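You operate a simulated robot arm through the tools that you are given. There is no shell and no other tool. Be economical: measure what you need, move in short steps, check, and stop when the job is done.

You run a simulated robot arm. Do the job below in one go: nothing can be reset, and whatever is moved stays where it is left.

Task
Put the orange meter spool on the top of the upkeep counter. Fetch the teal meter spool and set it on the top of the long bench. Take the black weight and leave it on top of the sail window. Do these in any order. Set down upright: orange meter spool, teal meter spool.

The check looks at the end state, three seconds after you hand in, the way a careful person would. Anything else that was tipped, shoved, dropped, spilled or broken makes it a failure.

Robot
A 7-joint arm with a vacuum gripper on a trunk, on a base that drives. Base frame: it is fixed to the floor where the robot stands at the start and does not move with it; the origin is under the middle of the robot, x ahead of it, y to its left, z up. Lengths are in m, angles in degrees, forces in N, time in s.
With the tool pointing down near the work surface it reaches from about 0.14 to 0.82 m from the robot's upright axis, wherever it stands. Its first joint turns from -166.0 to 166.0 degrees. Places, roughly: sail window [-1.5, -1.5, 0.75]; top of the long bench [-4, -0.3, 0.9]; top of the upkeep counter [-2.4, 3.9, 0.9]. Payload 1.88 kg.
Tool frame: the origin (TCP) lies in the middle of the cups' lips, and z points out of the cups. The gripper has 1 cup of 0.032 m across, covering 0.032 by 0.032 m (tool x, y); the bellows give 0.014 m. With the vacuum on, a cup seals on a smooth face that it is pressed against (1 to 4 N); it does not hold porous or soft things. The pull reaches 41 N.
Orientation is that of the tool frame in the base frame, as a unit quaternion [x, y, z, w]. With the cups facing straight down, the tool's x points along the base's -x, its y along +y and its z along -z.

Tools
- The arm moves only by the tool send_rows. Its argument "motion" is text: rows parted by semicolons, each of 7 numbers parted by spaces: the vacuum: 1 switches it on, -1 off, then the shift along the tool's x, y, z in m, then the turn, a rotation vector about the tool's x, y, z in degrees. In form: valve x y z wx wy wz; .... A call has 1 to 12 rows; each row shifts and turns the commanded pose from where the row before left it, along the tool's axes as they then stand. Rows are played at 5 a second. More than 0.05 m and 8.6 degrees between two rows, or a gripper value outside its range, and nothing of the call is played. Where a pose cannot be reached the arm comes as near as it can. A force on the tool above 40 N (or 10 N above the force at the start of the call, whichever is more), or a blocked arm, ends the call early, and 0.2 s more pass. The pull builds up within a second once a cup has sealed. Time passes only in rows, and 0.2 s behind the last, so rows that do not move give it time. The reply holds the time, the measured pose of the TCP, the force on the tool along the base axes and the pull of the vacuum, in the units named above and with some noise, with the torque about the TCP (base axes, N m) and any sound that the robot's microphone picked up.
- Cameras (640 x 400 px; columns grow to the right, rows downward): "scene" is now at [-0.0161, 0.1289, 1.539]; the picture's right is [-0.61, -0.79, 0.00], its down [-0.74, 0.57, -0.36] and it looks along [0.29, -0.22, -0.93] (base axes); focal length 214 px, centre (320, 200). "wrist" rides on the gripper at [0.082, 0.014, -0.216] in the tool frame; the picture's right is [-0.17, 0.99, 0.00], its down [-0.91, -0.15, -0.37] and it looks along [-0.37, -0.06, 0.93] (tool axes); focal length 243 px, centre (320, 200). There is no depth. A picture from a camera that has moved, and an enlarged one, comes with that camera's place and axes in the base frame and with its lens.
- get_image(camera): a new picture of that camera. No time passes.
- move_column(by): slides the trunk up (or, below 0, down) by that many m; the arm and the scene camera ride with it, the base frame stays. It gives what a move gives, with no picture.
- roll_base(legs): drives the robot by 1 to 6 legs, each [ahead, left, turn to the left] in m, m and degrees, along the robot's own axes; the way and the turn of a leg run together, so that a leg with both is an arc; at most 1.5 m and 180 degrees a leg. The arm and the cameras ride along, it lands a little off, and it stops where it bumps. It gives what a move gives.
- aim_head(pan, tilt): turns the head with the scene camera to pan (to the left, within 155 degrees either way) and tilt (down, from -29 to 69), counted from straight ahead of the robot. It gives what a move gives.
- enlarge(camera, box): a new picture of the part [left, top, right, bottom] of that camera's present view, enlarged. No time passes.
- hand_in(): hands the job in; it is judged then, once.

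Work in short steps. Places have to be worked out from the pictures, the camera data and where the tool is seen: move nearer, look again, correct. Check each grasp and each placing, and mend what went wrong. You have 165 turns and 112 pictures in all, those below and enlarged ones among them. Switch the vacuum off and draw the arm clear of the work before you hand the job in, unless the task says otherwise; then end with one line.

The tools are called after "Call:" as a command line: name --argument value ..., lists and objects as JSON in quotes. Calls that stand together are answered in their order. send_rows: Moves the arm, as the interface text tells. Its arguments: {"type":"object","properties":{"motion":{"type":"string"}},"required":["motion"]} The other tools are called the same way: move_column (by) slides the trunk up or down; roll_base (legs) drives the base; aim_head (pan, tilt) turns the head that bears the scene camera; get_image (camera) takes a picture; enlarge (camera, box) takes an enlarged picture of a part of a camera's view; hand_in () hands the job in.

At the start:

```text
t: 0.0
tool_pos: [0.2235, 0.4216, 1.2083]
ee_rot: [0.0, 1.0, 0.001, 0.0]
wrist_force: [0.0, -0.4, 0.5]
wrist_torque: [0.01, 0.02, 0.0]
pull: 0.0
trunk travel left (down, up): [-0.525, 0.065]
robot x, y, heading: [0.0008, 0.0015, 0.0]
head pan, tilt: [-37.4, 68.8]
```

scene: 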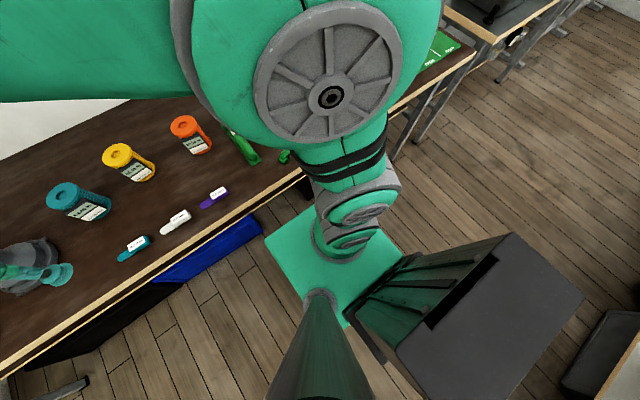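
wrist: 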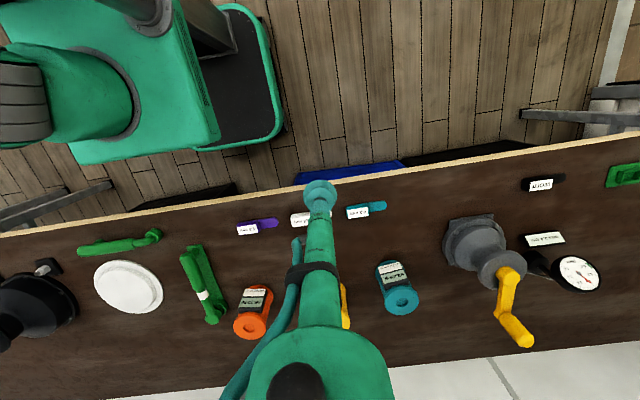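

The start pictures show orange, yellow and teal spools on a bench ahead of the robot. I look around with the head to find the other items and places.

Call:
aim_head --pan 30 --tilt 40

Call:
get_image --camera "scene"

Call:
aim_head --pan -40 --tilt 30

Call:
get_image --camera "scene"

Call:
aim_head --pan -130 --tilt 25

Call:
get_image --camera "scene"

Call:
aim_head --pan 140 --tilt 20

Call:
get_image --camera "scene"

```text
t: 1.4
tool_pos: [0.2235, 0.4227, 1.2083]
ee_rot: [0.0, 1.0, 0.0, 0.0]
wrist_force: [0.2, 0.0, -1.1]
wrist_torque: [-0.01, -0.03, -0.01]
pull: 0.1
trunk travel left (down, up): [-0.525, 0.065]
robot x, y, heading: [0.002, 0.0004, 0.1]
head pan, tilt: [30.0, 40.0]
```

```text
109 pictures are left
camera scene: at [0.0131, 0.2054, 1.5751], right [0.5, -0.87, 0.0], down [-0.56, -0.32, -0.77], along [0.66, 0.38, -0.64], focal length 214 px, centre (320, 200)
```

scene: 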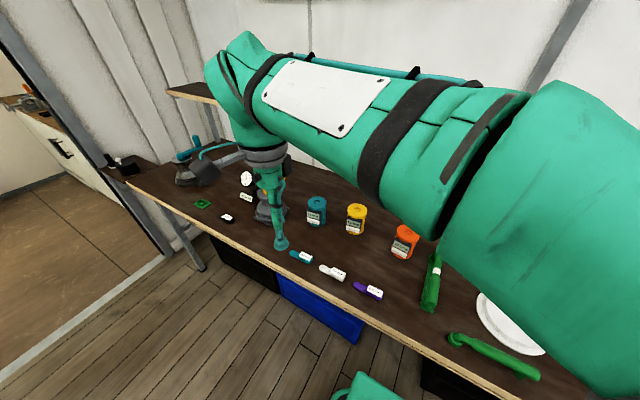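

```text
t: 2.8
tool_pos: [0.2235, 0.4213, 1.2085]
ee_rot: [0.0, 1.0, 0.0, 0.0]
wrist_force: [-0.7, -0.4, 0.5]
wrist_torque: [0.03, 0.0, -0.01]
pull: 0.1
trunk travel left (down, up): [-0.525, 0.065]
robot x, y, heading: [0.0005, -0.0017, -0.0]
head pan, tilt: [-40.0, 30.0]
```

```text
108 pictures are left
camera scene: at [0.0088, 0.1048, 1.5905], right [-0.64, -0.77, 0.0], down [-0.38, 0.32, -0.87], along [0.66, -0.56, -0.5], focal length 214 px, centre (320, 200)
```

scene: 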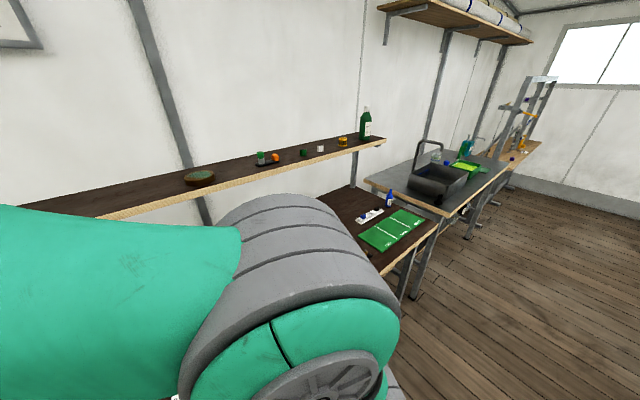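

```text
t: 4.4
tool_pos: [0.2251, 0.4223, 1.2082]
ee_rot: [0.0, 1.0, 0.0, 0.0]
wrist_force: [-0.3, -0.3, -0.7]
wrist_torque: [-0.02, 0.03, -0.01]
pull: 0.1
trunk travel left (down, up): [-0.525, 0.065]
robot x, y, heading: [0.0017, 0.0006, 0.1]
head pan, tilt: [-130.0, 25.0]
```

```text
107 pictures are left
camera scene: at [-0.1197, 0.0923, 1.5984], right [-0.77, 0.64, 0.0], down [0.27, 0.32, -0.91], along [-0.58, -0.69, -0.42], focal length 214 px, centre (320, 200)
```

scene: 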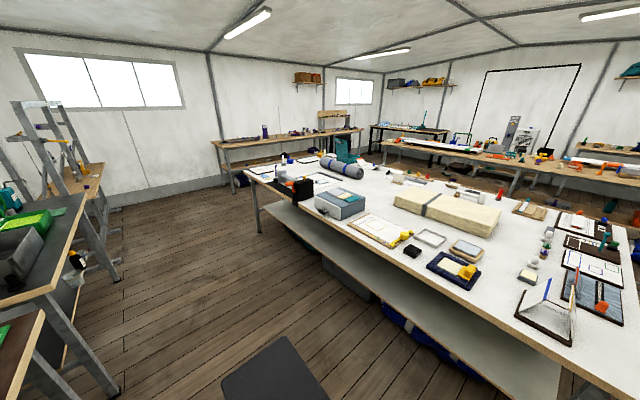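

```text
t: 8.2
tool_pos: [0.2239, 0.4222, 1.2069]
ee_rot: [0.0, 1.0, 0.0, 0.0]
wrist_force: [0.4, -0.1, -0.6]
wrist_torque: [-0.01, 0.01, 0.0]
pull: 0.0
trunk travel left (down, up): [-0.525, 0.065]
robot x, y, heading: [0.0022, -0.0007, -0.1]
head pan, tilt: [140.0, 20.0]
```

```text
106 pictures are left
camera scene: at [-0.1318, 0.2228, 1.6065], right [0.64, 0.77, 0.0], down [0.26, -0.22, -0.94], along [-0.72, 0.6, -0.34], focal length 214 px, centre (320, 200)
```

scene: 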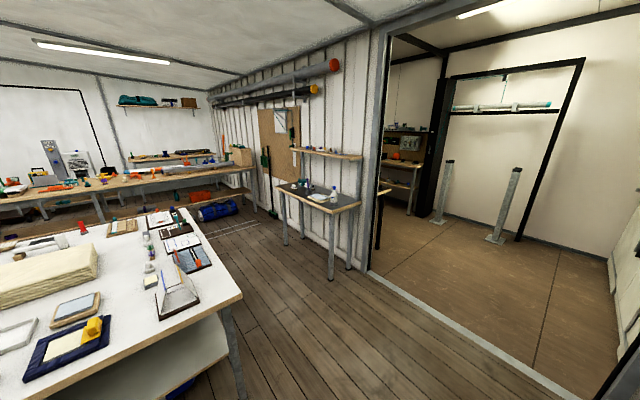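

I enlarge the views toward the middle table to identify the black weight and the sail window, and toward the next room's counter.

Call:
enlarge --camera "scene" --box '[370, 120, 450, 220]'

Call:
aim_head --pan -130 --tilt 30

Call:
enlarge --camera "scene" --box '[240, 110, 500, 270]'

Call:
aim_head --pan -155 --tilt 30

Call:
enlarge --camera "scene" --box '[240, 50, 560, 250]'

```text
4.00 times, centred on (410, 170) of scene
camera zoom: at [-0.1318, 0.2228, 1.6065], right [0.64, 0.77, 0.0], down [0.26, -0.22, -0.94], along [-0.72, 0.6, -0.34], focal length 858 px, centre (-40, 320)
```

zoom: 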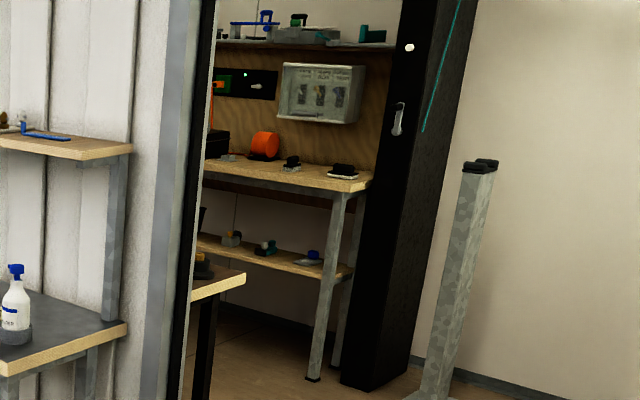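

```text
t: 11.9
tool_pos: [0.2241, 0.4223, 1.2085]
ee_rot: [-0.001, 1.0, -0.001, 0.001]
wrist_force: [0.2, 0.7, 0.5]
wrist_torque: [0.0, -0.01, 0.0]
pull: 0.1
trunk travel left (down, up): [-0.525, 0.065]
robot x, y, heading: [0.0003, -0.0023, 0.0]
head pan, tilt: [-130.0, 30.0]
```

```text
2.46 times, centred on (370, 190) of scene
camera zoom: at [-0.1186, 0.0936, 1.5905], right [-0.77, 0.64, 0.0], down [0.32, 0.38, -0.87], along [-0.56, -0.66, -0.5], focal length 528 px, centre (197, 225)
```

zoom: 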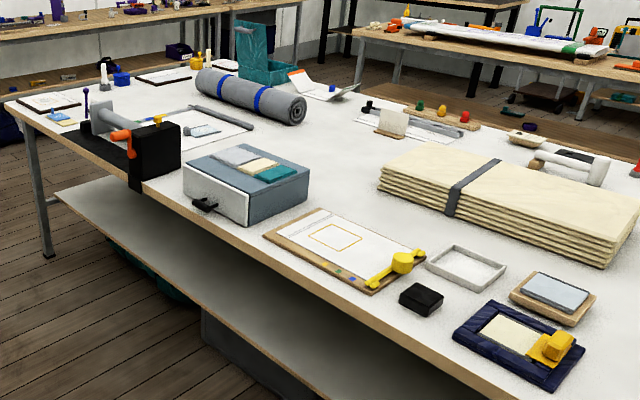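

```text
t: 12.8
tool_pos: [0.2249, 0.4231, 1.2072]
ee_rot: [0.0, 1.0, -0.001, 0.0]
wrist_force: [-0.3, -0.8, -0.5]
wrist_torque: [0.0, 0.01, 0.01]
pull: 0.0
trunk travel left (down, up): [-0.525, 0.065]
robot x, y, heading: [0.001, 0.0014, -0.3]
head pan, tilt: [-154.7, 30.0]
```

```text
2.00 times, centred on (400, 150) of scene
camera zoom: at [-0.1423, 0.1242, 1.5905], right [-0.43, 0.9, 0.0], down [0.45, 0.21, -0.87], along [-0.78, -0.37, -0.5], focal length 429 px, centre (160, 300)
```

zoom: 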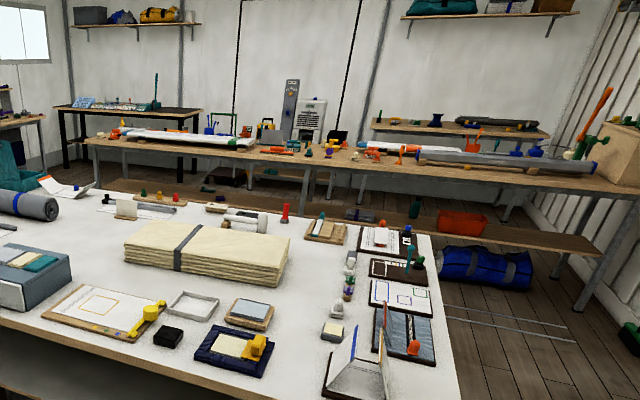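

The black weight seems to be near (-1.25,-0.36), the sail window near (-1.6,-1.6). Now look closely at the spools.

Call:
aim_head --pan 20 --tilt 50

Call:
enlarge --camera "scene" --box '[200, 100, 460, 260]'

Call:
enlarge --camera "wrist" --box '[200, 230, 440, 380]'

```text
t: 15.4
tool_pos: [0.224, 0.4218, 1.2083]
ee_rot: [0.001, 1.0, 0.0, 0.0]
wrist_force: [-0.1, -0.7, -0.5]
wrist_torque: [0.0, 0.01, 0.04]
pull: 0.1
trunk travel left (down, up): [-0.525, 0.065]
robot x, y, heading: [0.0011, -0.0019, 0.1]
head pan, tilt: [20.0, 50.0]
```

```text
2.46 times, centred on (330, 180) of scene
camera zoom: at [0.0119, 0.1892, 1.561], right [0.34, -0.94, 0.0], down [-0.72, -0.26, -0.64], along [0.6, 0.22, -0.77], focal length 528 px, centre (295, 249)
```

zoom: 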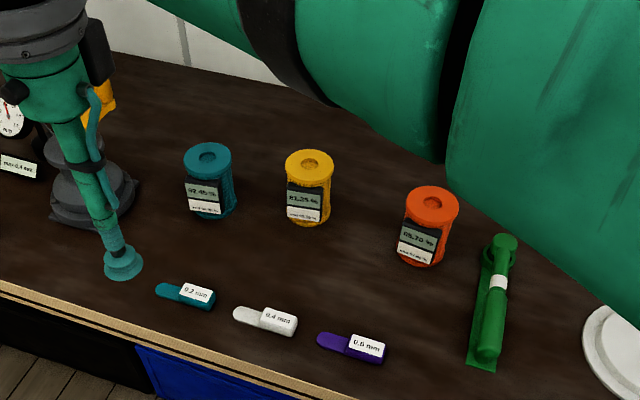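

```text
2.67 times, centred on (320, 305) of wrist
camera zoom: at [0.1408, 0.4364, 1.4242], right [0.17, 0.99, 0.0], down [0.91, -0.15, 0.37], along [0.37, -0.06, -0.93], focal length 647 px, centre (320, -80)
```

zoom: 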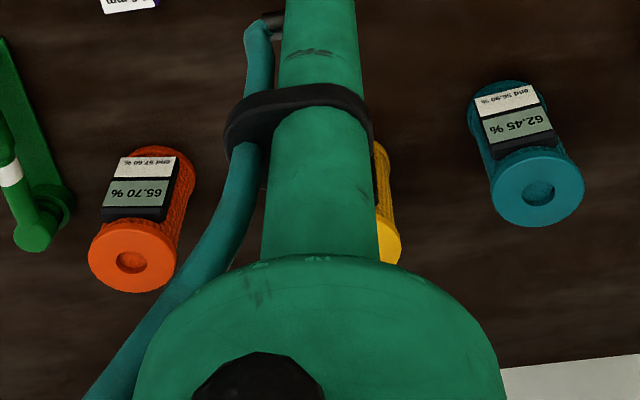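

Triangulated: orange top ≈ (0.605,0.189,0.996), teal top ≈ (0.593,0.554,0.99). I move partway toward the orange one, staying high, and look with the wrist camera.

Call:
send_rows --motion "-1 -0.04 -0.028 0 0 0 0;-1 -0.04 -0.028 0 0 0 0;-1 -0.04 -0.028 0 0 0 0;-1 -0.04 -0.028 0 0 0 0;-1 -0.04 -0.028 0 0 0 0;-1 -0.04 -0.028 0 0 0 0;-1 -0.04 -0.028 0 0 0 0;-1 -0.04 -0.028 0.0 0 0 0"

Call:
get_image --camera "wrist"

Call:
get_image --camera "scene"

```text
t: 17.2
tool_pos: [0.5469, 0.1969, 1.2046]
ee_rot: [0.0, 1.0, 0.0, 0.0]
wrist_force: [0.6, 0.1, 0.6]
wrist_torque: [0.02, -0.03, 0.0]
pull: 0.1
trunk travel left (down, up): [-0.525, 0.065]
robot x, y, heading: [0.0051, 0.0023, -0.1]
head pan, tilt: [20.0, 50.0]
```

```text
100 pictures are left
camera wrist: at [0.4638, 0.2104, 1.4207], right [0.17, 0.99, 0.0], down [0.91, -0.15, 0.37], along [0.37, -0.06, -0.93], focal length 243 px, centre (320, 200)
```

wrist: 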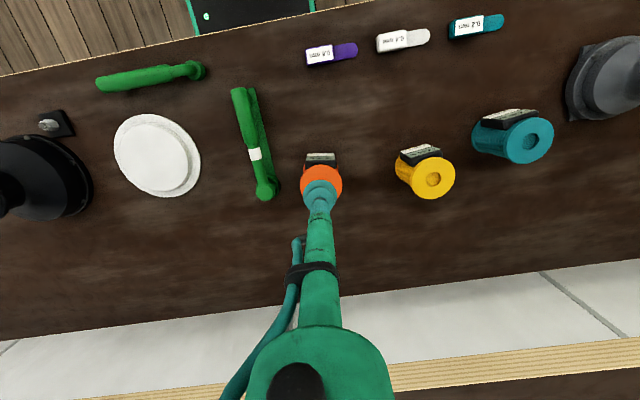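

```text
99 pictures are left
camera scene: at [0.0121, 0.1892, 1.5609], right [0.34, -0.94, 0.0], down [-0.72, -0.26, -0.64], along [0.6, 0.22, -0.77], focal length 214 px, centre (320, 200)
```

scene: 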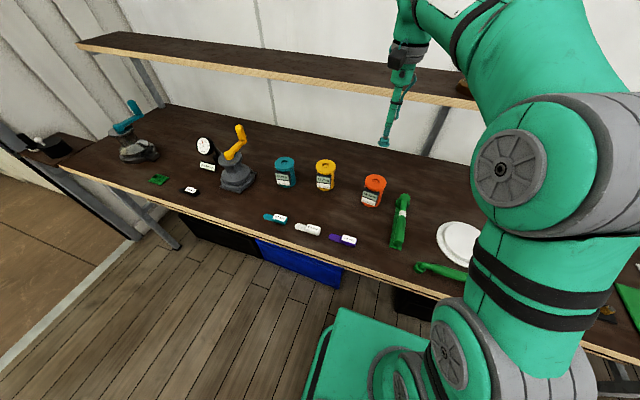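

The gripper is roughly above the orange spool and in front of the shelf (edge x≈0.75–0.82). I zoom to judge the dimple on a spool's top.

Call:
enlarge --camera "wrist" --box '[380, 110, 476, 210]'

Call:
enlarge --camera "wrist" --box '[272, 140, 368, 240]'

```text
4.00 times, centred on (428, 160) of wrist
camera zoom: at [0.4638, 0.2104, 1.4207], right [0.17, 0.99, 0.0], down [0.91, -0.15, 0.37], along [0.37, -0.06, -0.93], focal length 970 px, centre (-112, 360)
```

zoom: 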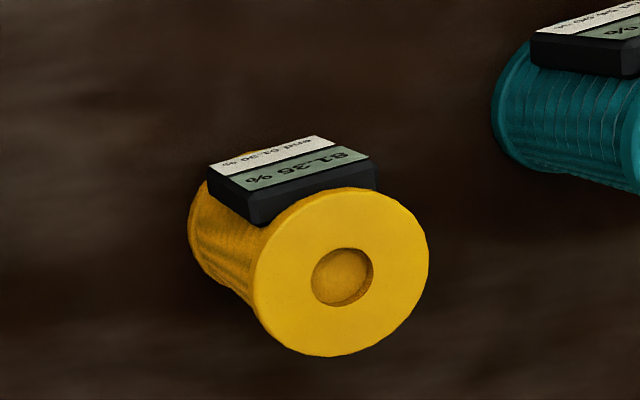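

```text
4.00 times, centred on (320, 190) of wrist
camera zoom: at [0.4638, 0.2104, 1.4207], right [0.17, 0.99, 0.0], down [0.91, -0.15, 0.37], along [0.37, -0.06, -0.93], focal length 970 px, centre (320, 240)
```

zoom: 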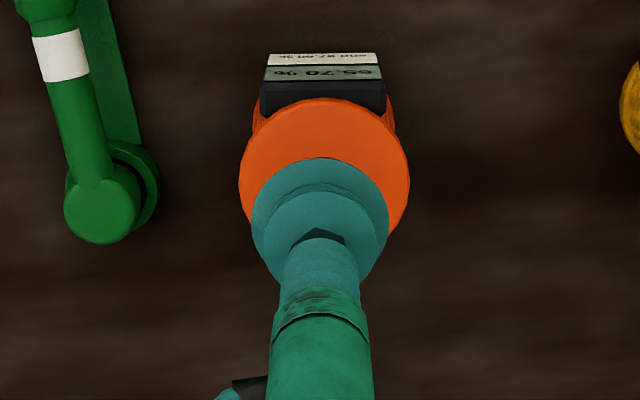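

Top disc is ~76 mm wide with a ~27 mm hole, so the 32 mm cup has to be well centred. I move over (0.605,0.189) and descend to ~2 cm above the top.

Call:
send_rows --motion "-1 -0.029 -0.004 0 0 0 0;-1 -0.029 -0.004 0.02 0 0 0;-1 0 0 0.045 0 0 0;-1 0 0 0.045 0 0 0;-1 0 0 0.045 0 0 0;-1 0 0 0.025 0 0 0;-1 0 0 0 0 0 0"

Call:
enlarge --camera "wrist" --box '[240, 100, 400, 200]'

Call:
enlarge --camera "scene" --box '[340, 150, 420, 200]'

```text
t: 18.8
tool_pos: [0.5993, 0.1931, 1.0283]
ee_rot: [0.0, 1.0, 0.0, 0.0]
wrist_force: [-0.3, 0.1, 0.2]
wrist_torque: [0.02, 0.01, 0.0]
pull: 0.0
trunk travel left (down, up): [-0.525, 0.065]
robot x, y, heading: [-0.0003, 0.0011, -0.0]
head pan, tilt: [20.0, 50.0]
```

```text
4.00 times, centred on (320, 150) of wrist
camera zoom: at [0.5167, 0.2057, 1.2454], right [0.17, 0.99, 0.0], down [0.91, -0.15, 0.37], along [0.37, -0.06, -0.93], focal length 970 px, centre (320, 400)
```

zoom: 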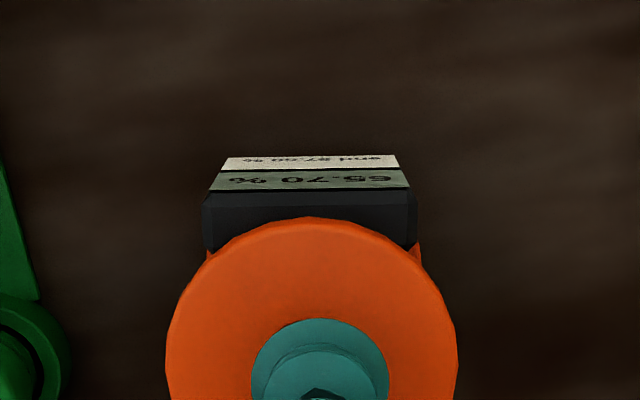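

```text
8.00 times, centred on (380, 175) of scene
camera zoom: at [0.012, 0.1893, 1.5609], right [0.34, -0.94, 0.0], down [-0.72, -0.26, -0.64], along [0.6, 0.22, -0.77], focal length 1716 px, centre (-160, 400)
```

zoom: 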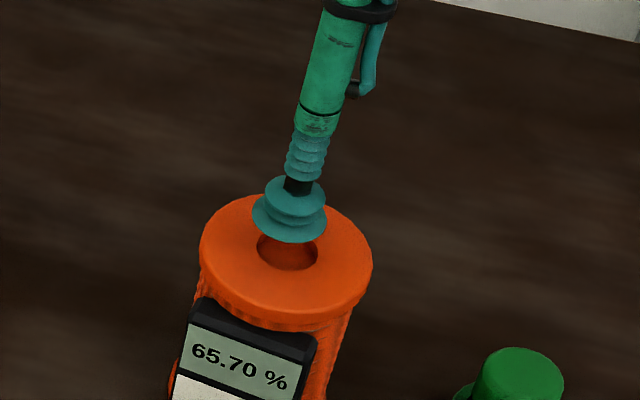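

The disc centre looks about (+6,-3) mm from the cup axis. I correct and descend 18 mm, then recheck.

Call:
send_rows --motion "-1 -0.0065 -0.0025 0 0 0 0;-1 0 0 0.018 0 0 0;-1 0 0 0 0 0 0"

Call:
enlarge --camera "wrist" --box '[240, 130, 400, 230]'

Call:
enlarge --camera "scene" --box '[340, 150, 420, 200]'

```text
t: 19.6
tool_pos: [0.6091, 0.1883, 1.0103]
ee_rot: [0.0, 1.0, 0.0, 0.0]
wrist_force: [-0.1, -1.3, 0.1]
wrist_torque: [0.01, 0.02, 0.0]
pull: 0.1
trunk travel left (down, up): [-0.525, 0.065]
robot x, y, heading: [0.0001, -0.0037, 0.2]
head pan, tilt: [20.0, 50.0]
```

```text
4.00 times, centred on (320, 180) of wrist
camera zoom: at [0.5258, 0.2025, 1.2267], right [0.17, 0.99, 0.0], down [0.91, -0.15, 0.37], along [0.37, -0.06, -0.93], focal length 970 px, centre (320, 280)
```

zoom: 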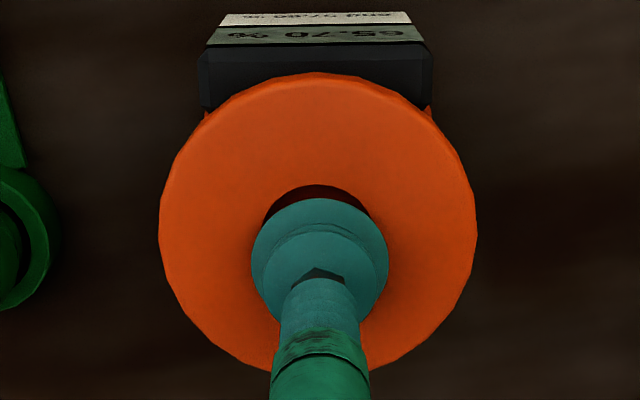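

```text
8.00 times, centred on (380, 175) of scene
camera zoom: at [0.0121, 0.1893, 1.561], right [0.34, -0.94, 0.0], down [-0.72, -0.26, -0.64], along [0.6, 0.22, -0.77], focal length 1716 px, centre (-160, 400)
```

zoom: 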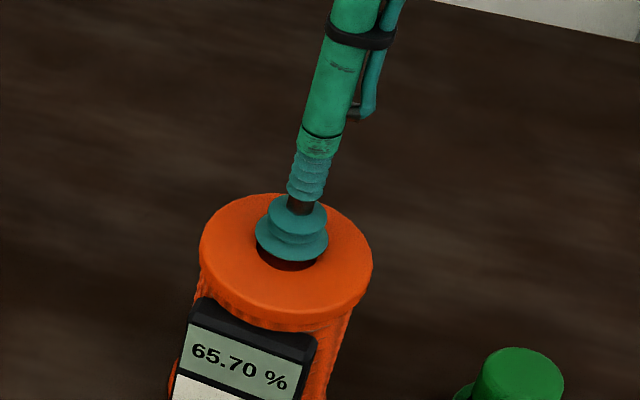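

The cup now looks nearly concentric with the hole (within ~1 mm). Vacuum on, and descend gently to contact.

Call:
send_rows --motion "1 0.001 0 0.005 0 0 0;1 0 0 0.004 0 0 0;1 0 0 0.003 0 0 0;1 0 0 0 0 0 0"

```text
t: 20.6
tool_pos: [0.6076, 0.1871, 1.0017]
ee_rot: [-0.001, 1.0, 0.002, 0.003]
wrist_force: [-0.4, -0.6, 29.9]
wrist_torque: [-0.08, 0.2, -0.1]
pull: 40.5
trunk travel left (down, up): [-0.525, 0.065]
robot x, y, heading: [0.0014, -0.0015, -0.1]
head pan, tilt: [20.0, 50.0]
```

Sealed with pull 40.5 N. Lift slowly and check.

Call:
send_rows --motion "1 0 0 -0.01 0 0 0;1 0 0 -0.02 0 0 0;1 0 0 -0.03 0 0 0;1 0 0 -0.04 0 0 0;1 0 0 -0.04 0 0 0;1 0 0 0 0 0 0;1 0 0 0 0 0 0"

Call:
get_image --camera "scene"

```text
t: 22.2
tool_pos: [0.6075, 0.1859, 1.138]
ee_rot: [0.0, 1.0, 0.0, 0.0]
wrist_force: [0.1, 0.2, -2.9]
wrist_torque: [0.02, -0.03, 0.0]
pull: 40.4
trunk travel left (down, up): [-0.525, 0.065]
robot x, y, heading: [0.0011, -0.0008, -0.1]
head pan, tilt: [20.0, 50.0]
```

```text
92 pictures are left
camera scene: at [0.012, 0.1893, 1.5609], right [0.34, -0.94, 0.0], down [-0.72, -0.26, -0.64], along [0.6, 0.22, -0.77], focal length 214 px, centre (320, 200)
```

scene: 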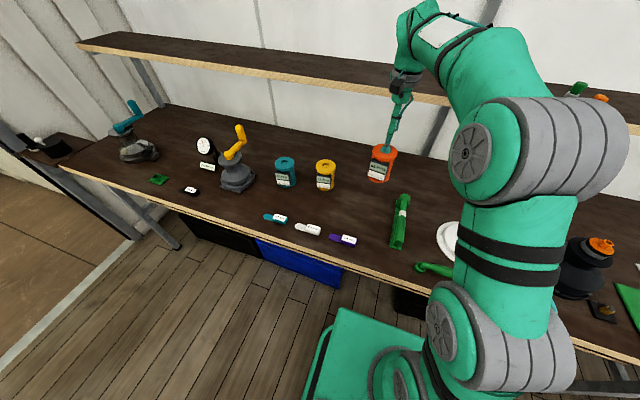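

Orange is held (weight ≈3 N). Retract the arm toward the robot and raise a bit before driving.

Call:
send_rows --motion "1 0.03 0 -0.02 0 0 0;1 0.04 -0.01 -0.02 0 0 0;1 0.04 -0.02 -0.02 0 0 0;1 0.04 -0.02 -0.01 0 0 0;1 0.04 -0.02 0 0 0 0;1 0.03 -0.02 0 0 0 0;1 0 0 0 0 0 0"

Call:
roll_base --legs '[[-0.5, 0, 0]]'

Call:
aim_head --pan 110 --tilt 30

Call:
get_image --camera "scene"

```text
t: 23.8
tool_pos: [0.386, 0.0945, 1.2077]
ee_rot: [0.001, 1.0, -0.001, 0.0]
wrist_force: [0.3, -0.3, -2.3]
wrist_torque: [0.02, -0.04, -0.04]
pull: 41.0
trunk travel left (down, up): [-0.525, 0.065]
robot x, y, heading: [0.0023, 0.0005, -0.0]
head pan, tilt: [20.0, 50.0]
```

```text
t: 26.9
tool_pos: [-0.1309, 0.0962, 1.2078]
ee_rot: [-0.004, 1.0, -0.001, 0.0]
wrist_force: [-0.3, -0.3, -2.1]
wrist_torque: [0.0, 0.0, -0.03]
pull: 40.5
trunk travel left (down, up): [-0.525, 0.065]
robot x, y, heading: [-0.5154, -0.0008, 0.3]
head pan, tilt: [20.0, 50.0]
```

```text
t: 28.5
tool_pos: [-0.1299, 0.0953, 1.2074]
ee_rot: [-0.003, 1.0, 0.0, 0.0]
wrist_force: [0.1, 0.2, -1.5]
wrist_torque: [0.03, -0.02, 0.03]
pull: 41.2
trunk travel left (down, up): [-0.525, 0.065]
robot x, y, heading: [-0.515, -0.0039, 0.4]
head pan, tilt: [110.0, 30.0]
```

```text
91 pictures are left
camera scene: at [-0.6096, 0.2462, 1.5905], right [0.94, 0.35, 0.0], down [0.17, -0.47, -0.87], along [-0.3, 0.81, -0.5], focal length 214 px, centre (320, 200)
```

scene: 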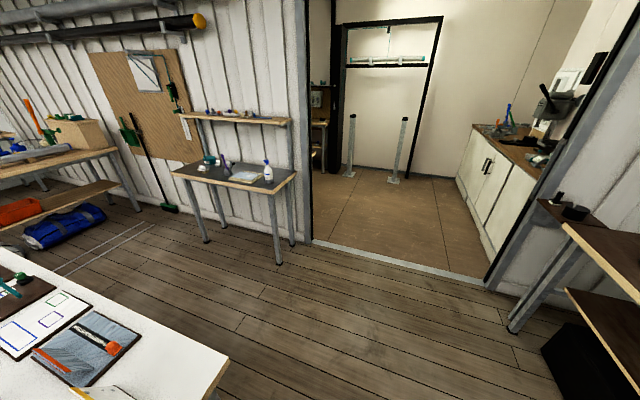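

The path through the doorway at x≈-0.5 is clear. I drive left 2.6 m into the next room and look toward the counter.

Call:
roll_base --legs '[[0, 1.3, 0], [0, 1.3, 0]]'

Call:
aim_head --pan 145 --tilt 30

Call:
get_image --camera "scene"

```text
t: 41.2
tool_pos: [-0.1158, 2.6811, 1.2074]
ee_rot: [0.015, 1.0, 0.0, 0.0]
wrist_force: [-0.3, -1.3, -2.8]
wrist_torque: [0.0, -0.04, 0.01]
pull: 40.8
trunk travel left (down, up): [-0.525, 0.065]
robot x, y, heading: [-0.5041, 2.5987, -1.7]
head pan, tilt: [110.0, 30.0]
```

```text
t: 42.2
tool_pos: [-0.1162, 2.6812, 1.2083]
ee_rot: [0.015, 1.0, 0.0, 0.0]
wrist_force: [-0.7, -0.3, -3.2]
wrist_torque: [0.01, -0.02, -0.02]
pull: 41.2
trunk travel left (down, up): [-0.525, 0.065]
robot x, y, heading: [-0.5034, 2.5985, -1.9]
head pan, tilt: [145.0, 30.0]
```

```text
90 pictures are left
camera scene: at [-0.6341, 2.8163, 1.5905], right [0.6, 0.8, 0.0], down [0.4, -0.3, -0.87], along [-0.69, 0.52, -0.5], focal length 214 px, centre (320, 200)
```

scene: 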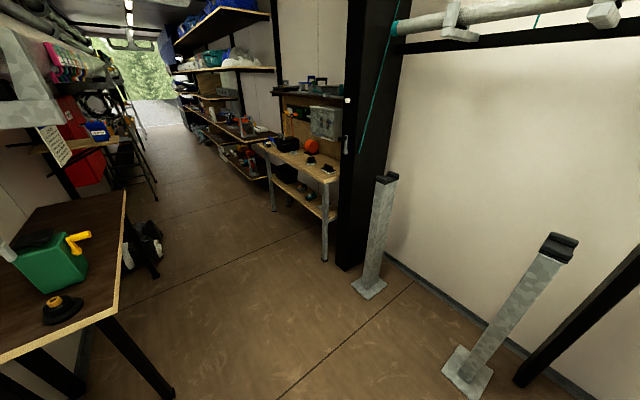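

Counter front edge ≈ y 3.7, spanning x −2.84…−1.85; a bench opposite ends at y≈2.5. I turn to face +y, then slide along −x.

Call:
roll_base --legs '[[0.3, 0, 0], [0, 0, 91.9]]'

```text
t: 48.1
tool_pos: [-0.2827, 2.977, 1.2074]
ee_rot: [-0.695, 0.719, 0.0, 0.0]
wrist_force: [0.4, 0.3, -2.7]
wrist_torque: [0.01, -0.03, -0.02]
pull: 40.3
trunk travel left (down, up): [-0.525, 0.065]
robot x, y, heading: [-0.2009, 2.5847, 87.8]
head pan, tilt: [145.0, 30.0]
```

Now ahead 0.5 m and left along the corridor to about x≈−2.2, keeping y≈3.1.

Call:
roll_base --legs '[[0.45, 0, 2.2], [0, 1.4, 0]]'

Call:
aim_head --pan 45 --tilt 35

Call:
get_image --camera "scene"

```text
t: 57.2
tool_pos: [-1.6747, 3.3934, 1.2071]
ee_rot: [0.71, -0.704, -0.001, 0.0]
wrist_force: [0.0, -0.5, -1.7]
wrist_torque: [0.04, 0.03, 0.03]
pull: 41.0
trunk travel left (down, up): [-0.525, 0.065]
robot x, y, heading: [-1.5778, 3.0078, 90.5]
head pan, tilt: [145.0, 30.0]
```

```text
t: 59.0
tool_pos: [-1.6752, 3.3938, 1.2067]
ee_rot: [0.711, -0.704, 0.0, 0.0]
wrist_force: [0.4, -0.2, -1.9]
wrist_torque: [0.0, -0.03, 0.0]
pull: 41.1
trunk travel left (down, up): [-0.525, 0.065]
robot x, y, heading: [-1.5782, 3.008, 90.5]
head pan, tilt: [45.0, 35.0]
```

```text
89 pictures are left
camera scene: at [-1.8028, 3.0067, 1.5827], right [0.7, 0.71, 0.0], down [0.41, -0.4, -0.82], along [-0.58, 0.57, -0.57], focal length 214 px, centre (320, 200)
```

scene: 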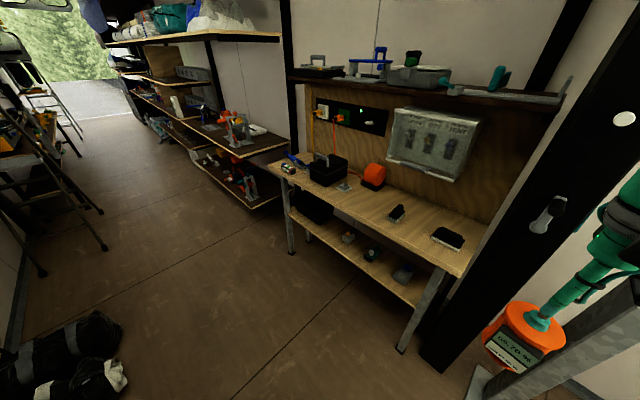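

Free spot on the counter between the brush (−2.14,3.89) and the eraser (−1.89,3.89): target (−2.01,3.82). I shift the base left 0.43 and ahead 0.13.

Call:
roll_base --legs '[[0, 0.43, -0.5], [0.13, 0, 0]]'

Call:
aim_head --pan 10 --tilt 45

Call:
get_image --camera "scene"

Call:
get_image --camera "wrist"

```text
t: 62.5
tool_pos: [-2.1068, 3.5284, 1.2065]
ee_rot: [-0.706, 0.708, -0.001, 0.0]
wrist_force: [-0.3, 0.1, -2.5]
wrist_torque: [-0.01, 0.01, -0.01]
pull: 41.4
trunk travel left (down, up): [-0.525, 0.065]
robot x, y, heading: [-2.01, 3.1385, 90.0]
head pan, tilt: [45.0, 35.0]
```

```text
t: 63.5
tool_pos: [-2.1066, 3.5271, 1.2064]
ee_rot: [-0.707, 0.708, 0.0, -0.001]
wrist_force: [-0.5, -0.8, -2.9]
wrist_torque: [0.02, -0.03, 0.0]
pull: 40.4
trunk travel left (down, up): [-0.525, 0.065]
robot x, y, heading: [-2.0102, 3.1405, 89.6]
head pan, tilt: [10.0, 45.0]
```

```text
88 pictures are left
camera scene: at [-2.1903, 3.1588, 1.5679], right [0.98, 0.17, 0.0], down [0.12, -0.7, -0.71], along [-0.12, 0.7, -0.71], focal length 214 px, centre (320, 200)
```

scene: 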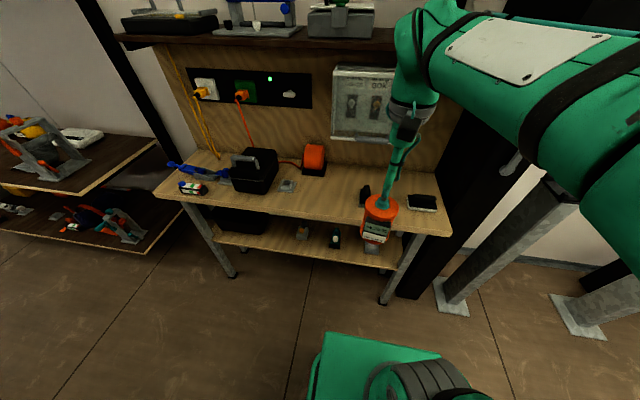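

```text
87 pictures are left
camera wrist: at [-2.1213, 3.4453, 1.4231], right [-0.99, 0.17, 0.0], down [0.15, 0.91, 0.37], along [0.06, 0.37, -0.93], focal length 243 px, centre (320, 200)
```

wrist: 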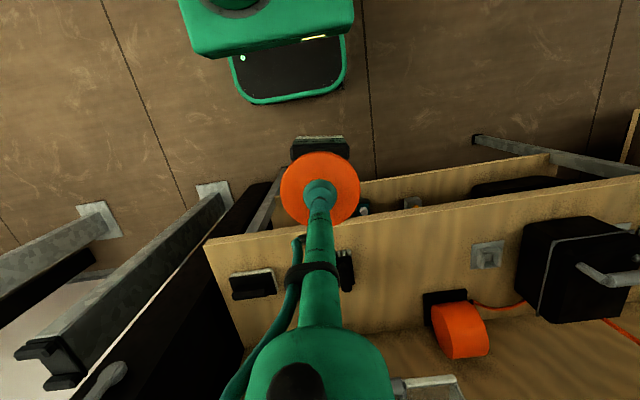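

Spot (−2.0,3.815) is clear. I extend the arm there, staying high.

Call:
send_rows --motion "1 -0.041 -0.0153 0 0 0 0;1 -0.041 -0.0153 0 0 0 0;1 -0.041 -0.0153 0 0 0 0;1 -0.041 -0.0153 0 0 0 0;1 -0.041 -0.0153 0 0 0 0;1 -0.041 -0.0153 0 0 0 0;1 -0.041 -0.0153 0 0 0 0;1 0 0 0.04 0 0 0;1 0 0 0.04 0 0 0;1 0 0 0.02 0 0 0;1 0 0 0 0 0 0"

Call:
get_image --camera "scene"

Call:
get_image --camera "wrist"

```text
t: 66.0
tool_pos: [-1.996, 3.8175, 1.1052]
ee_rot: [-0.706, 0.708, 0.0, 0.0]
wrist_force: [0.7, -0.9, -1.9]
wrist_torque: [-0.03, 0.0, 0.01]
pull: 40.5
trunk travel left (down, up): [-0.525, 0.065]
robot x, y, heading: [-2.0089, 3.1414, 89.9]
head pan, tilt: [10.0, 45.0]
```

```text
86 pictures are left
camera scene: at [-2.1902, 3.1589, 1.5679], right [0.98, 0.17, 0.0], down [0.12, -0.7, -0.71], along [-0.12, 0.7, -0.71], focal length 214 px, centre (320, 200)
```

scene: 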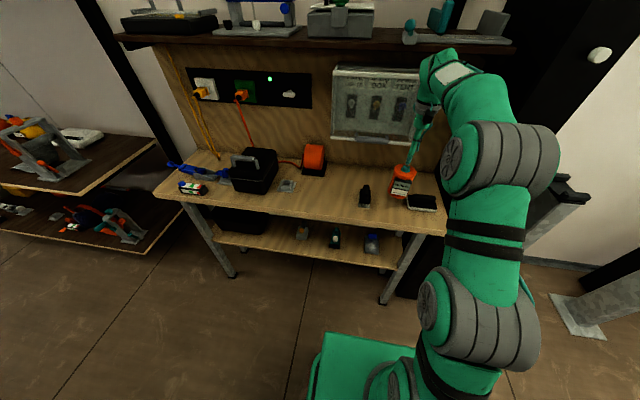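

```text
85 pictures are left
camera wrist: at [-2.0114, 3.7361, 1.3223], right [-0.99, 0.17, 0.0], down [0.15, 0.91, 0.37], along [0.06, 0.37, -0.93], focal length 243 px, centre (320, 200)
```

wrist: 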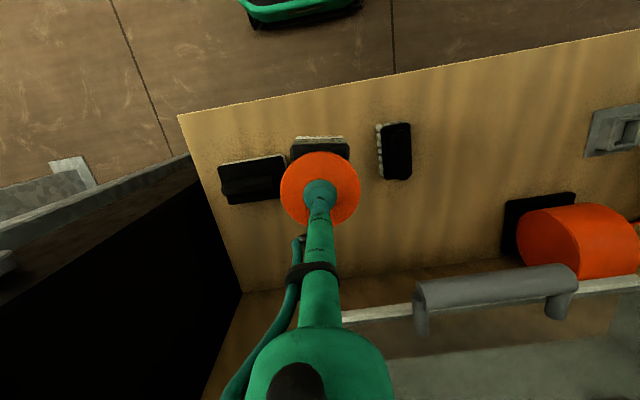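

The eraser's edge is ~2 cm from the spool; shift 15 mm toward −x, then lower.

Call:
send_rows --motion "1 0 0.015 0 0 0 0;1 0 0 0.02 0 0 0;1 0 0 0.015 0 0 0;1 0 0 0.005 0 0 0;1 0 0 0 0 0 0"

Call:
enlarge --camera "scene" --box '[350, 150, 446, 210]'

```text
t: 67.2
tool_pos: [-2.0116, 3.8145, 1.065]
ee_rot: [-0.707, 0.707, 0.0, -0.001]
wrist_force: [-0.2, 0.0, -1.8]
wrist_torque: [0.01, -0.03, 0.01]
pull: 40.7
trunk travel left (down, up): [-0.525, 0.065]
robot x, y, heading: [-2.0134, 3.1389, 89.8]
head pan, tilt: [10.0, 45.0]
```

```text
6.67 times, centred on (398, 180) of scene
camera zoom: at [-2.1902, 3.1588, 1.5679], right [0.98, 0.17, 0.0], down [0.12, -0.7, -0.71], along [-0.12, 0.7, -0.71], focal length 1430 px, centre (-200, 333)
```

zoom: 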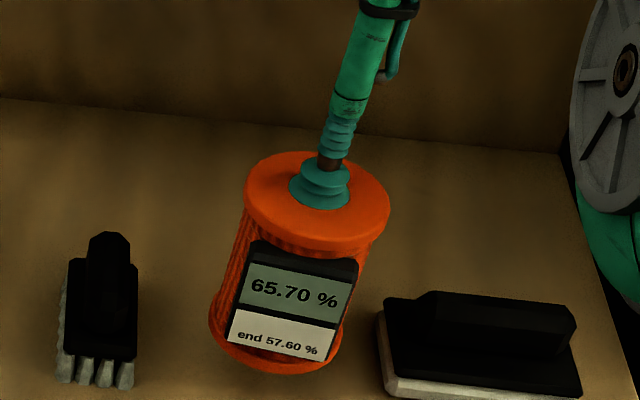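

Still hanging (force −1.8). Lower in small steps, watching for contact.

Call:
send_rows --motion "1 0 0 0.01 0 0 0;1 0 0 0.01 0 0 0;1 0 0 0.005 0 0 0;1 0 0 0 0 0 0"

Call:
enlarge --camera "scene" --box '[350, 150, 446, 210]'

```text
t: 68.2
tool_pos: [-2.0141, 3.8142, 1.0409]
ee_rot: [-0.706, 0.708, 0.0, 0.0]
wrist_force: [-0.1, 0.0, -1.7]
wrist_torque: [0.04, 0.0, -0.01]
pull: 40.7
trunk travel left (down, up): [-0.525, 0.065]
robot x, y, heading: [-2.0097, 3.1377, 89.7]
head pan, tilt: [10.0, 45.0]
```

```text
6.67 times, centred on (398, 180) of scene
camera zoom: at [-2.1902, 3.1589, 1.5679], right [0.98, 0.17, 0.0], down [0.12, -0.7, -0.71], along [-0.12, 0.7, -0.71], focal length 1430 px, centre (-200, 333)
```

zoom: 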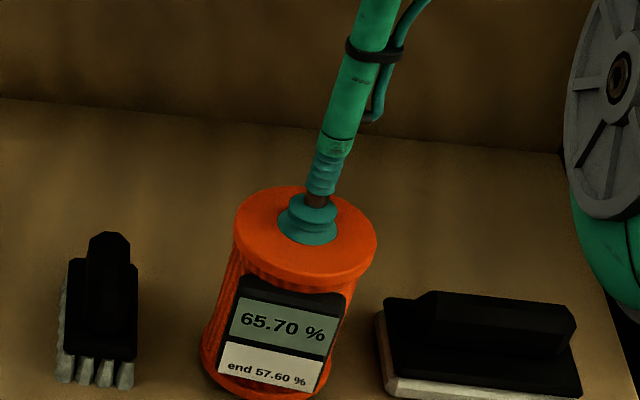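

Still free. Continue lowering with smaller final steps (expected contact TCP ≈1.00).

Call:
send_rows --motion "1 0 0 0.01 0 0 0;1 0 0 0.008 0 0 0;1 0 0 0.005 0 0 0;1 0 0 0 0 0 0"

```text
t: 69.2
tool_pos: [-2.0124, 3.8137, 1.0227]
ee_rot: [-0.707, 0.707, 0.003, 0.004]
wrist_force: [-3.2, -0.7, 29.4]
wrist_torque: [-0.17, 0.06, -0.14]
pull: 40.6
trunk travel left (down, up): [-0.525, 0.065]
robot x, y, heading: [-2.0109, 3.1415, 90.1]
head pan, tilt: [10.0, 45.0]
```

Contact: force 29 N up. Back off ~4 mm to relieve, then release the vacuum.

Call:
send_rows --motion "1 0 0 -0.004 0 0 0;1 0 0 0 0 0 0"

```text
t: 69.8
tool_pos: [-2.0127, 3.8118, 1.0209]
ee_rot: [-0.707, 0.707, -0.001, -0.001]
wrist_force: [-1.0, 5.5, 12.5]
wrist_torque: [0.07, 0.04, 0.0]
pull: 40.7
trunk travel left (down, up): [-0.525, 0.065]
robot x, y, heading: [-2.0135, 3.1385, 90.1]
head pan, tilt: [10.0, 45.0]
```

Call:
send_rows --motion "1 0 0 -0.001 0 0 0;-1 0 0 0 0 0 0;-1 0 0 0 0 0 0;-1 0 0 0 0 0 0;-1 0 0 0 0 0 0;-1 0 0 -0.003 0 0 0;-1 0 0 -0.005 0 0 0;-1 0 0 -0.01 0 0 0;-1 0 0 -0.03 0 0 0;-1 0 0 -0.04 0 0 0;-1 0 0 -0.04 0 0 0"

Call:
enlarge --camera "scene" --box '[334, 130, 462, 210]'

```text
t: 72.2
tool_pos: [-2.014, 3.813, 1.1526]
ee_rot: [-0.707, 0.707, -0.001, -0.001]
wrist_force: [0.0, 0.5, -0.4]
wrist_torque: [0.0, -0.03, 0.0]
pull: 0.1
trunk travel left (down, up): [-0.525, 0.065]
robot x, y, heading: [-2.0133, 3.1396, 89.9]
head pan, tilt: [10.0, 45.0]
```

```text
5.00 times, centred on (398, 170) of scene
camera zoom: at [-2.1902, 3.1588, 1.5678], right [0.98, 0.17, 0.0], down [0.12, -0.7, -0.71], along [-0.12, 0.7, -0.71], focal length 1072 px, centre (-70, 350)
```

zoom: 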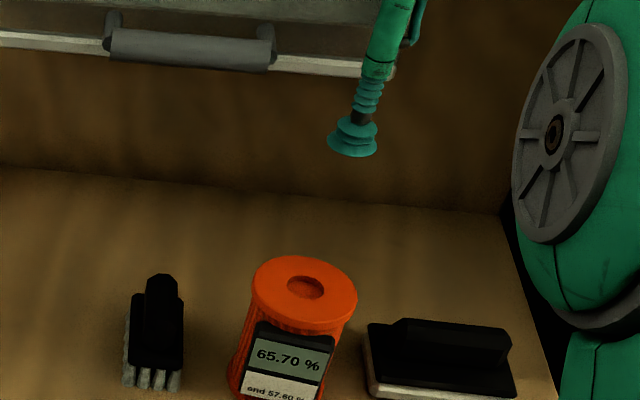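

Orange spool stands upright on the counter. Retract the arm and drive back to the spool bench.

Call:
send_rows --motion "-1 0.04 0 -0.01 0 0 0;-1 0.045 0.01 -0.01 0 0 0;-1 0.045 0.01 -0.01 0 0 0;-1 0.045 0.01 -0.01 0 0 0;-1 0.045 0.01 0 0 0 0;-1 0.045 0.01 0 0 0 0;-1 0.02 0.01 0 0 0 0"

Call:
roll_base --legs '[[-0.1, 0, 0], [0, -1.5, 0], [0, 0, -90]]'

```text
t: 73.8
tool_pos: [-2.072, 3.5287, 1.1913]
ee_rot: [-0.706, 0.708, 0.0, 0.001]
wrist_force: [0.6, -0.1, -0.4]
wrist_torque: [0.02, -0.01, -0.03]
pull: 0.0
trunk travel left (down, up): [-0.525, 0.065]
robot x, y, heading: [-2.0125, 3.1412, 89.8]
head pan, tilt: [10.0, 45.0]
```

```text
t: 85.8
tool_pos: [-0.1447, 3.0754, 1.1905]
ee_rot: [0.029, 1.0, -0.001, 0.001]
wrist_force: [0.7, -1.4, -0.3]
wrist_torque: [-0.01, -0.01, 0.0]
pull: 0.1
trunk travel left (down, up): [-0.525, 0.065]
robot x, y, heading: [-0.5394, 3.0409, -3.3]
head pan, tilt: [10.0, 45.0]
```

Call:
roll_base --legs '[[0, 0, 3.3], [0, -1.3, 0], [0, -1.3, 0]]'

```text
t: 98.9
tool_pos: [-0.1704, 0.4849, 1.1902]
ee_rot: [0.003, 1.0, -0.001, 0.0]
wrist_force: [0.3, -0.9, -0.1]
wrist_torque: [0.0, -0.01, 0.01]
pull: 0.0
trunk travel left (down, up): [-0.525, 0.065]
robot x, y, heading: [-0.5604, 0.4294, -0.7]
head pan, tilt: [10.0, 45.0]
```

Now approach the bench.

Call:
roll_base --legs '[[0.5, 0, 0.7]]'

Call:
get_image --camera "wrist"

Call:
get_image --camera "scene"

```text
t: 101.8
tool_pos: [0.3296, 0.4877, 1.1909]
ee_rot: [-0.002, 1.0, 0.0, 0.0]
wrist_force: [-0.4, 0.6, 0.9]
wrist_torque: [0.03, 0.01, 0.03]
pull: 0.0
trunk travel left (down, up): [-0.525, 0.065]
robot x, y, heading: [-0.0613, 0.4305, -0.1]
head pan, tilt: [10.0, 45.0]
```

```text
81 pictures are left
camera wrist: at [0.247, 0.5018, 1.4069], right [0.16, 0.99, 0.0], down [0.92, -0.15, 0.37], along [0.37, -0.06, -0.93], focal length 243 px, centre (320, 200)
```

wrist: 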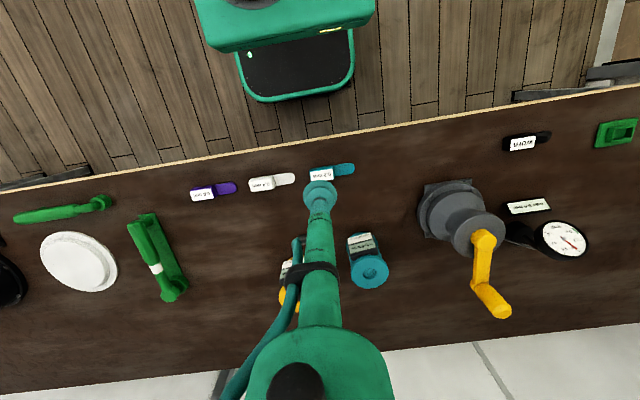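

```text
80 pictures are left
camera scene: at [-0.041, 0.6031, 1.5679], right [0.18, -0.98, 0.0], down [-0.7, -0.12, -0.71], along [0.7, 0.12, -0.71], focal length 214 px, centre (320, 200)
```

scene: 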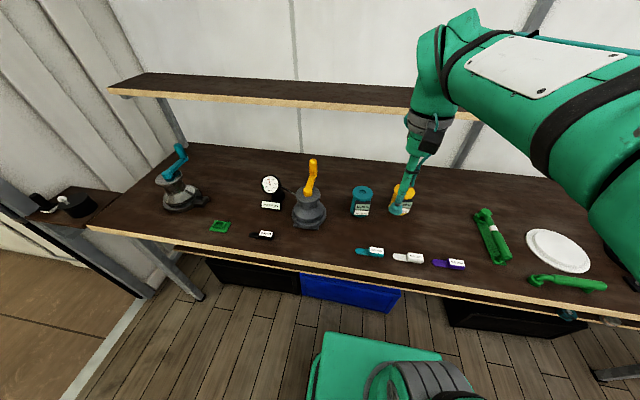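

Teal spool expected at (0.593,0.554). Move over it and descend to z≈1.04.

Call:
send_rows --motion "-1 -0.0435 0.011 0 0 0 0;-1 -0.0435 0.011 0 0 0 0;-1 -0.0435 0.011 0 0 0 0;-1 -0.0435 0.011 0 0 0 0;-1 -0.0435 0.011 0 0 0 0;-1 -0.0435 0.011 0 0 0 0;-1 0 0 0.045 0 0 0;-1 0 0 0.045 0 0 0;-1 0 0 0.045 0 0 0;-1 0 0 0.025 0 0 0;-1 0 0 0 0 0 0"

Call:
enlarge --camera "wrist" --box '[240, 120, 400, 220]'

Call:
enlarge --camera "scene" --box '[320, 165, 400, 215]'

```text
t: 104.2
tool_pos: [0.5879, 0.5546, 1.0297]
ee_rot: [-0.001, 1.0, 0.0, -0.001]
wrist_force: [0.4, 0.8, -0.4]
wrist_torque: [-0.01, -0.01, 0.0]
pull: 0.1
trunk travel left (down, up): [-0.525, 0.065]
robot x, y, heading: [-0.0573, 0.425, 0.2]
head pan, tilt: [10.0, 45.0]
```

```text
4.00 times, centred on (320, 170) of wrist
camera zoom: at [0.5067, 0.5685, 1.2465], right [0.16, 0.99, 0.0], down [0.92, -0.15, 0.37], along [0.37, -0.06, -0.93], focal length 970 px, centre (320, 320)
```

zoom: 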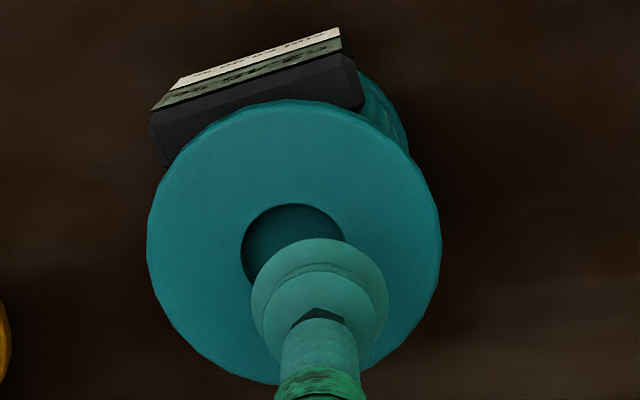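

```text
8.00 times, centred on (360, 190) of scene
camera zoom: at [-0.041, 0.6031, 1.5679], right [0.18, -0.98, 0.0], down [-0.7, -0.12, -0.71], along [0.7, 0.12, -0.71], focal length 1716 px, centre (0, 280)
```

zoom: 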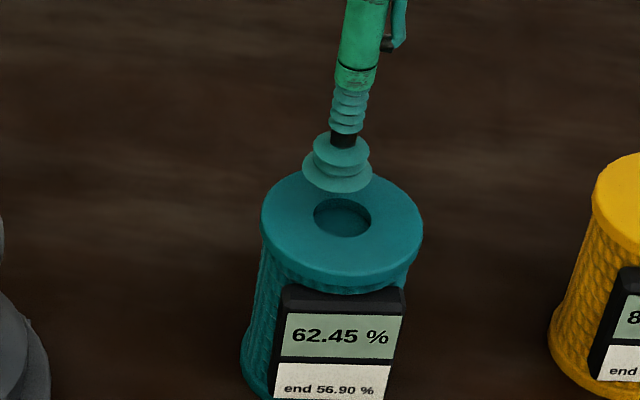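

Correct by (−2.5,−6) mm and descend 18 mm, then recheck.

Call:
send_rows --motion "-1 0.0025 -0.006 0 0 0 0;-1 0 0 0.018 0 0 0;-1 0 0 0 0 0 0"

Call:
enlarge --camera "wrist" --box '[240, 130, 400, 230]'

Call:
enlarge --camera "scene" --box '[320, 165, 400, 215]'

```text
t: 105.0
tool_pos: [0.5855, 0.5479, 1.0112]
ee_rot: [-0.001, 1.0, 0.0, -0.001]
wrist_force: [0.0, -0.5, -0.1]
wrist_torque: [0.0, -0.04, -0.01]
pull: 0.0
trunk travel left (down, up): [-0.525, 0.065]
robot x, y, heading: [-0.0593, 0.4274, 0.0]
head pan, tilt: [10.0, 45.0]
```

```text
4.00 times, centred on (320, 180) of wrist
camera zoom: at [0.5036, 0.5621, 1.228], right [0.16, 0.99, 0.0], down [0.92, -0.15, 0.37], along [0.37, -0.06, -0.93], focal length 970 px, centre (320, 280)
```

zoom: 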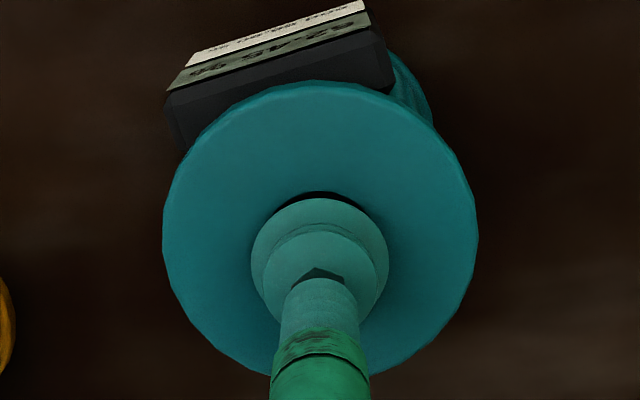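

```text
8.00 times, centred on (360, 190) of scene
camera zoom: at [-0.0409, 0.6031, 1.5679], right [0.18, -0.98, 0.0], down [-0.7, -0.12, -0.71], along [0.7, 0.12, -0.71], focal length 1716 px, centre (0, 280)
```

zoom: 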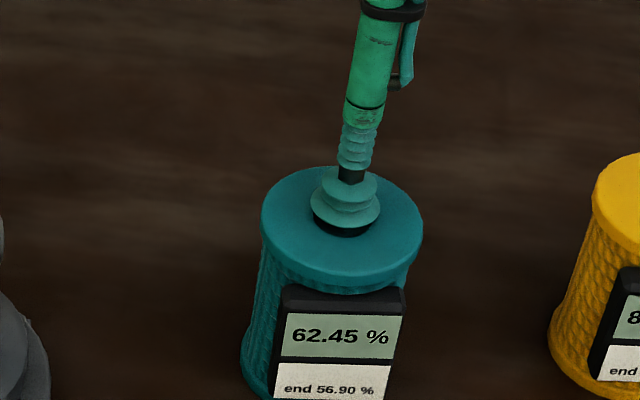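

Well centred. Vacuum on, descend to contact.

Call:
send_rows --motion "1 0 0 0.004 0 0 0;1 0 0 0.003 0 0 0;1 0 0 0.002 0 0 0;1 0 0 0 0 0 0"

```text
t: 106.0
tool_pos: [0.5875, 0.549, 1.0051]
ee_rot: [0.0, 1.0, 0.001, 0.002]
wrist_force: [1.3, -1.2, 9.5]
wrist_torque: [0.0, 0.05, -0.01]
pull: 40.0
trunk travel left (down, up): [-0.525, 0.065]
robot x, y, heading: [-0.0628, 0.4287, 0.1]
head pan, tilt: [10.0, 45.0]
```

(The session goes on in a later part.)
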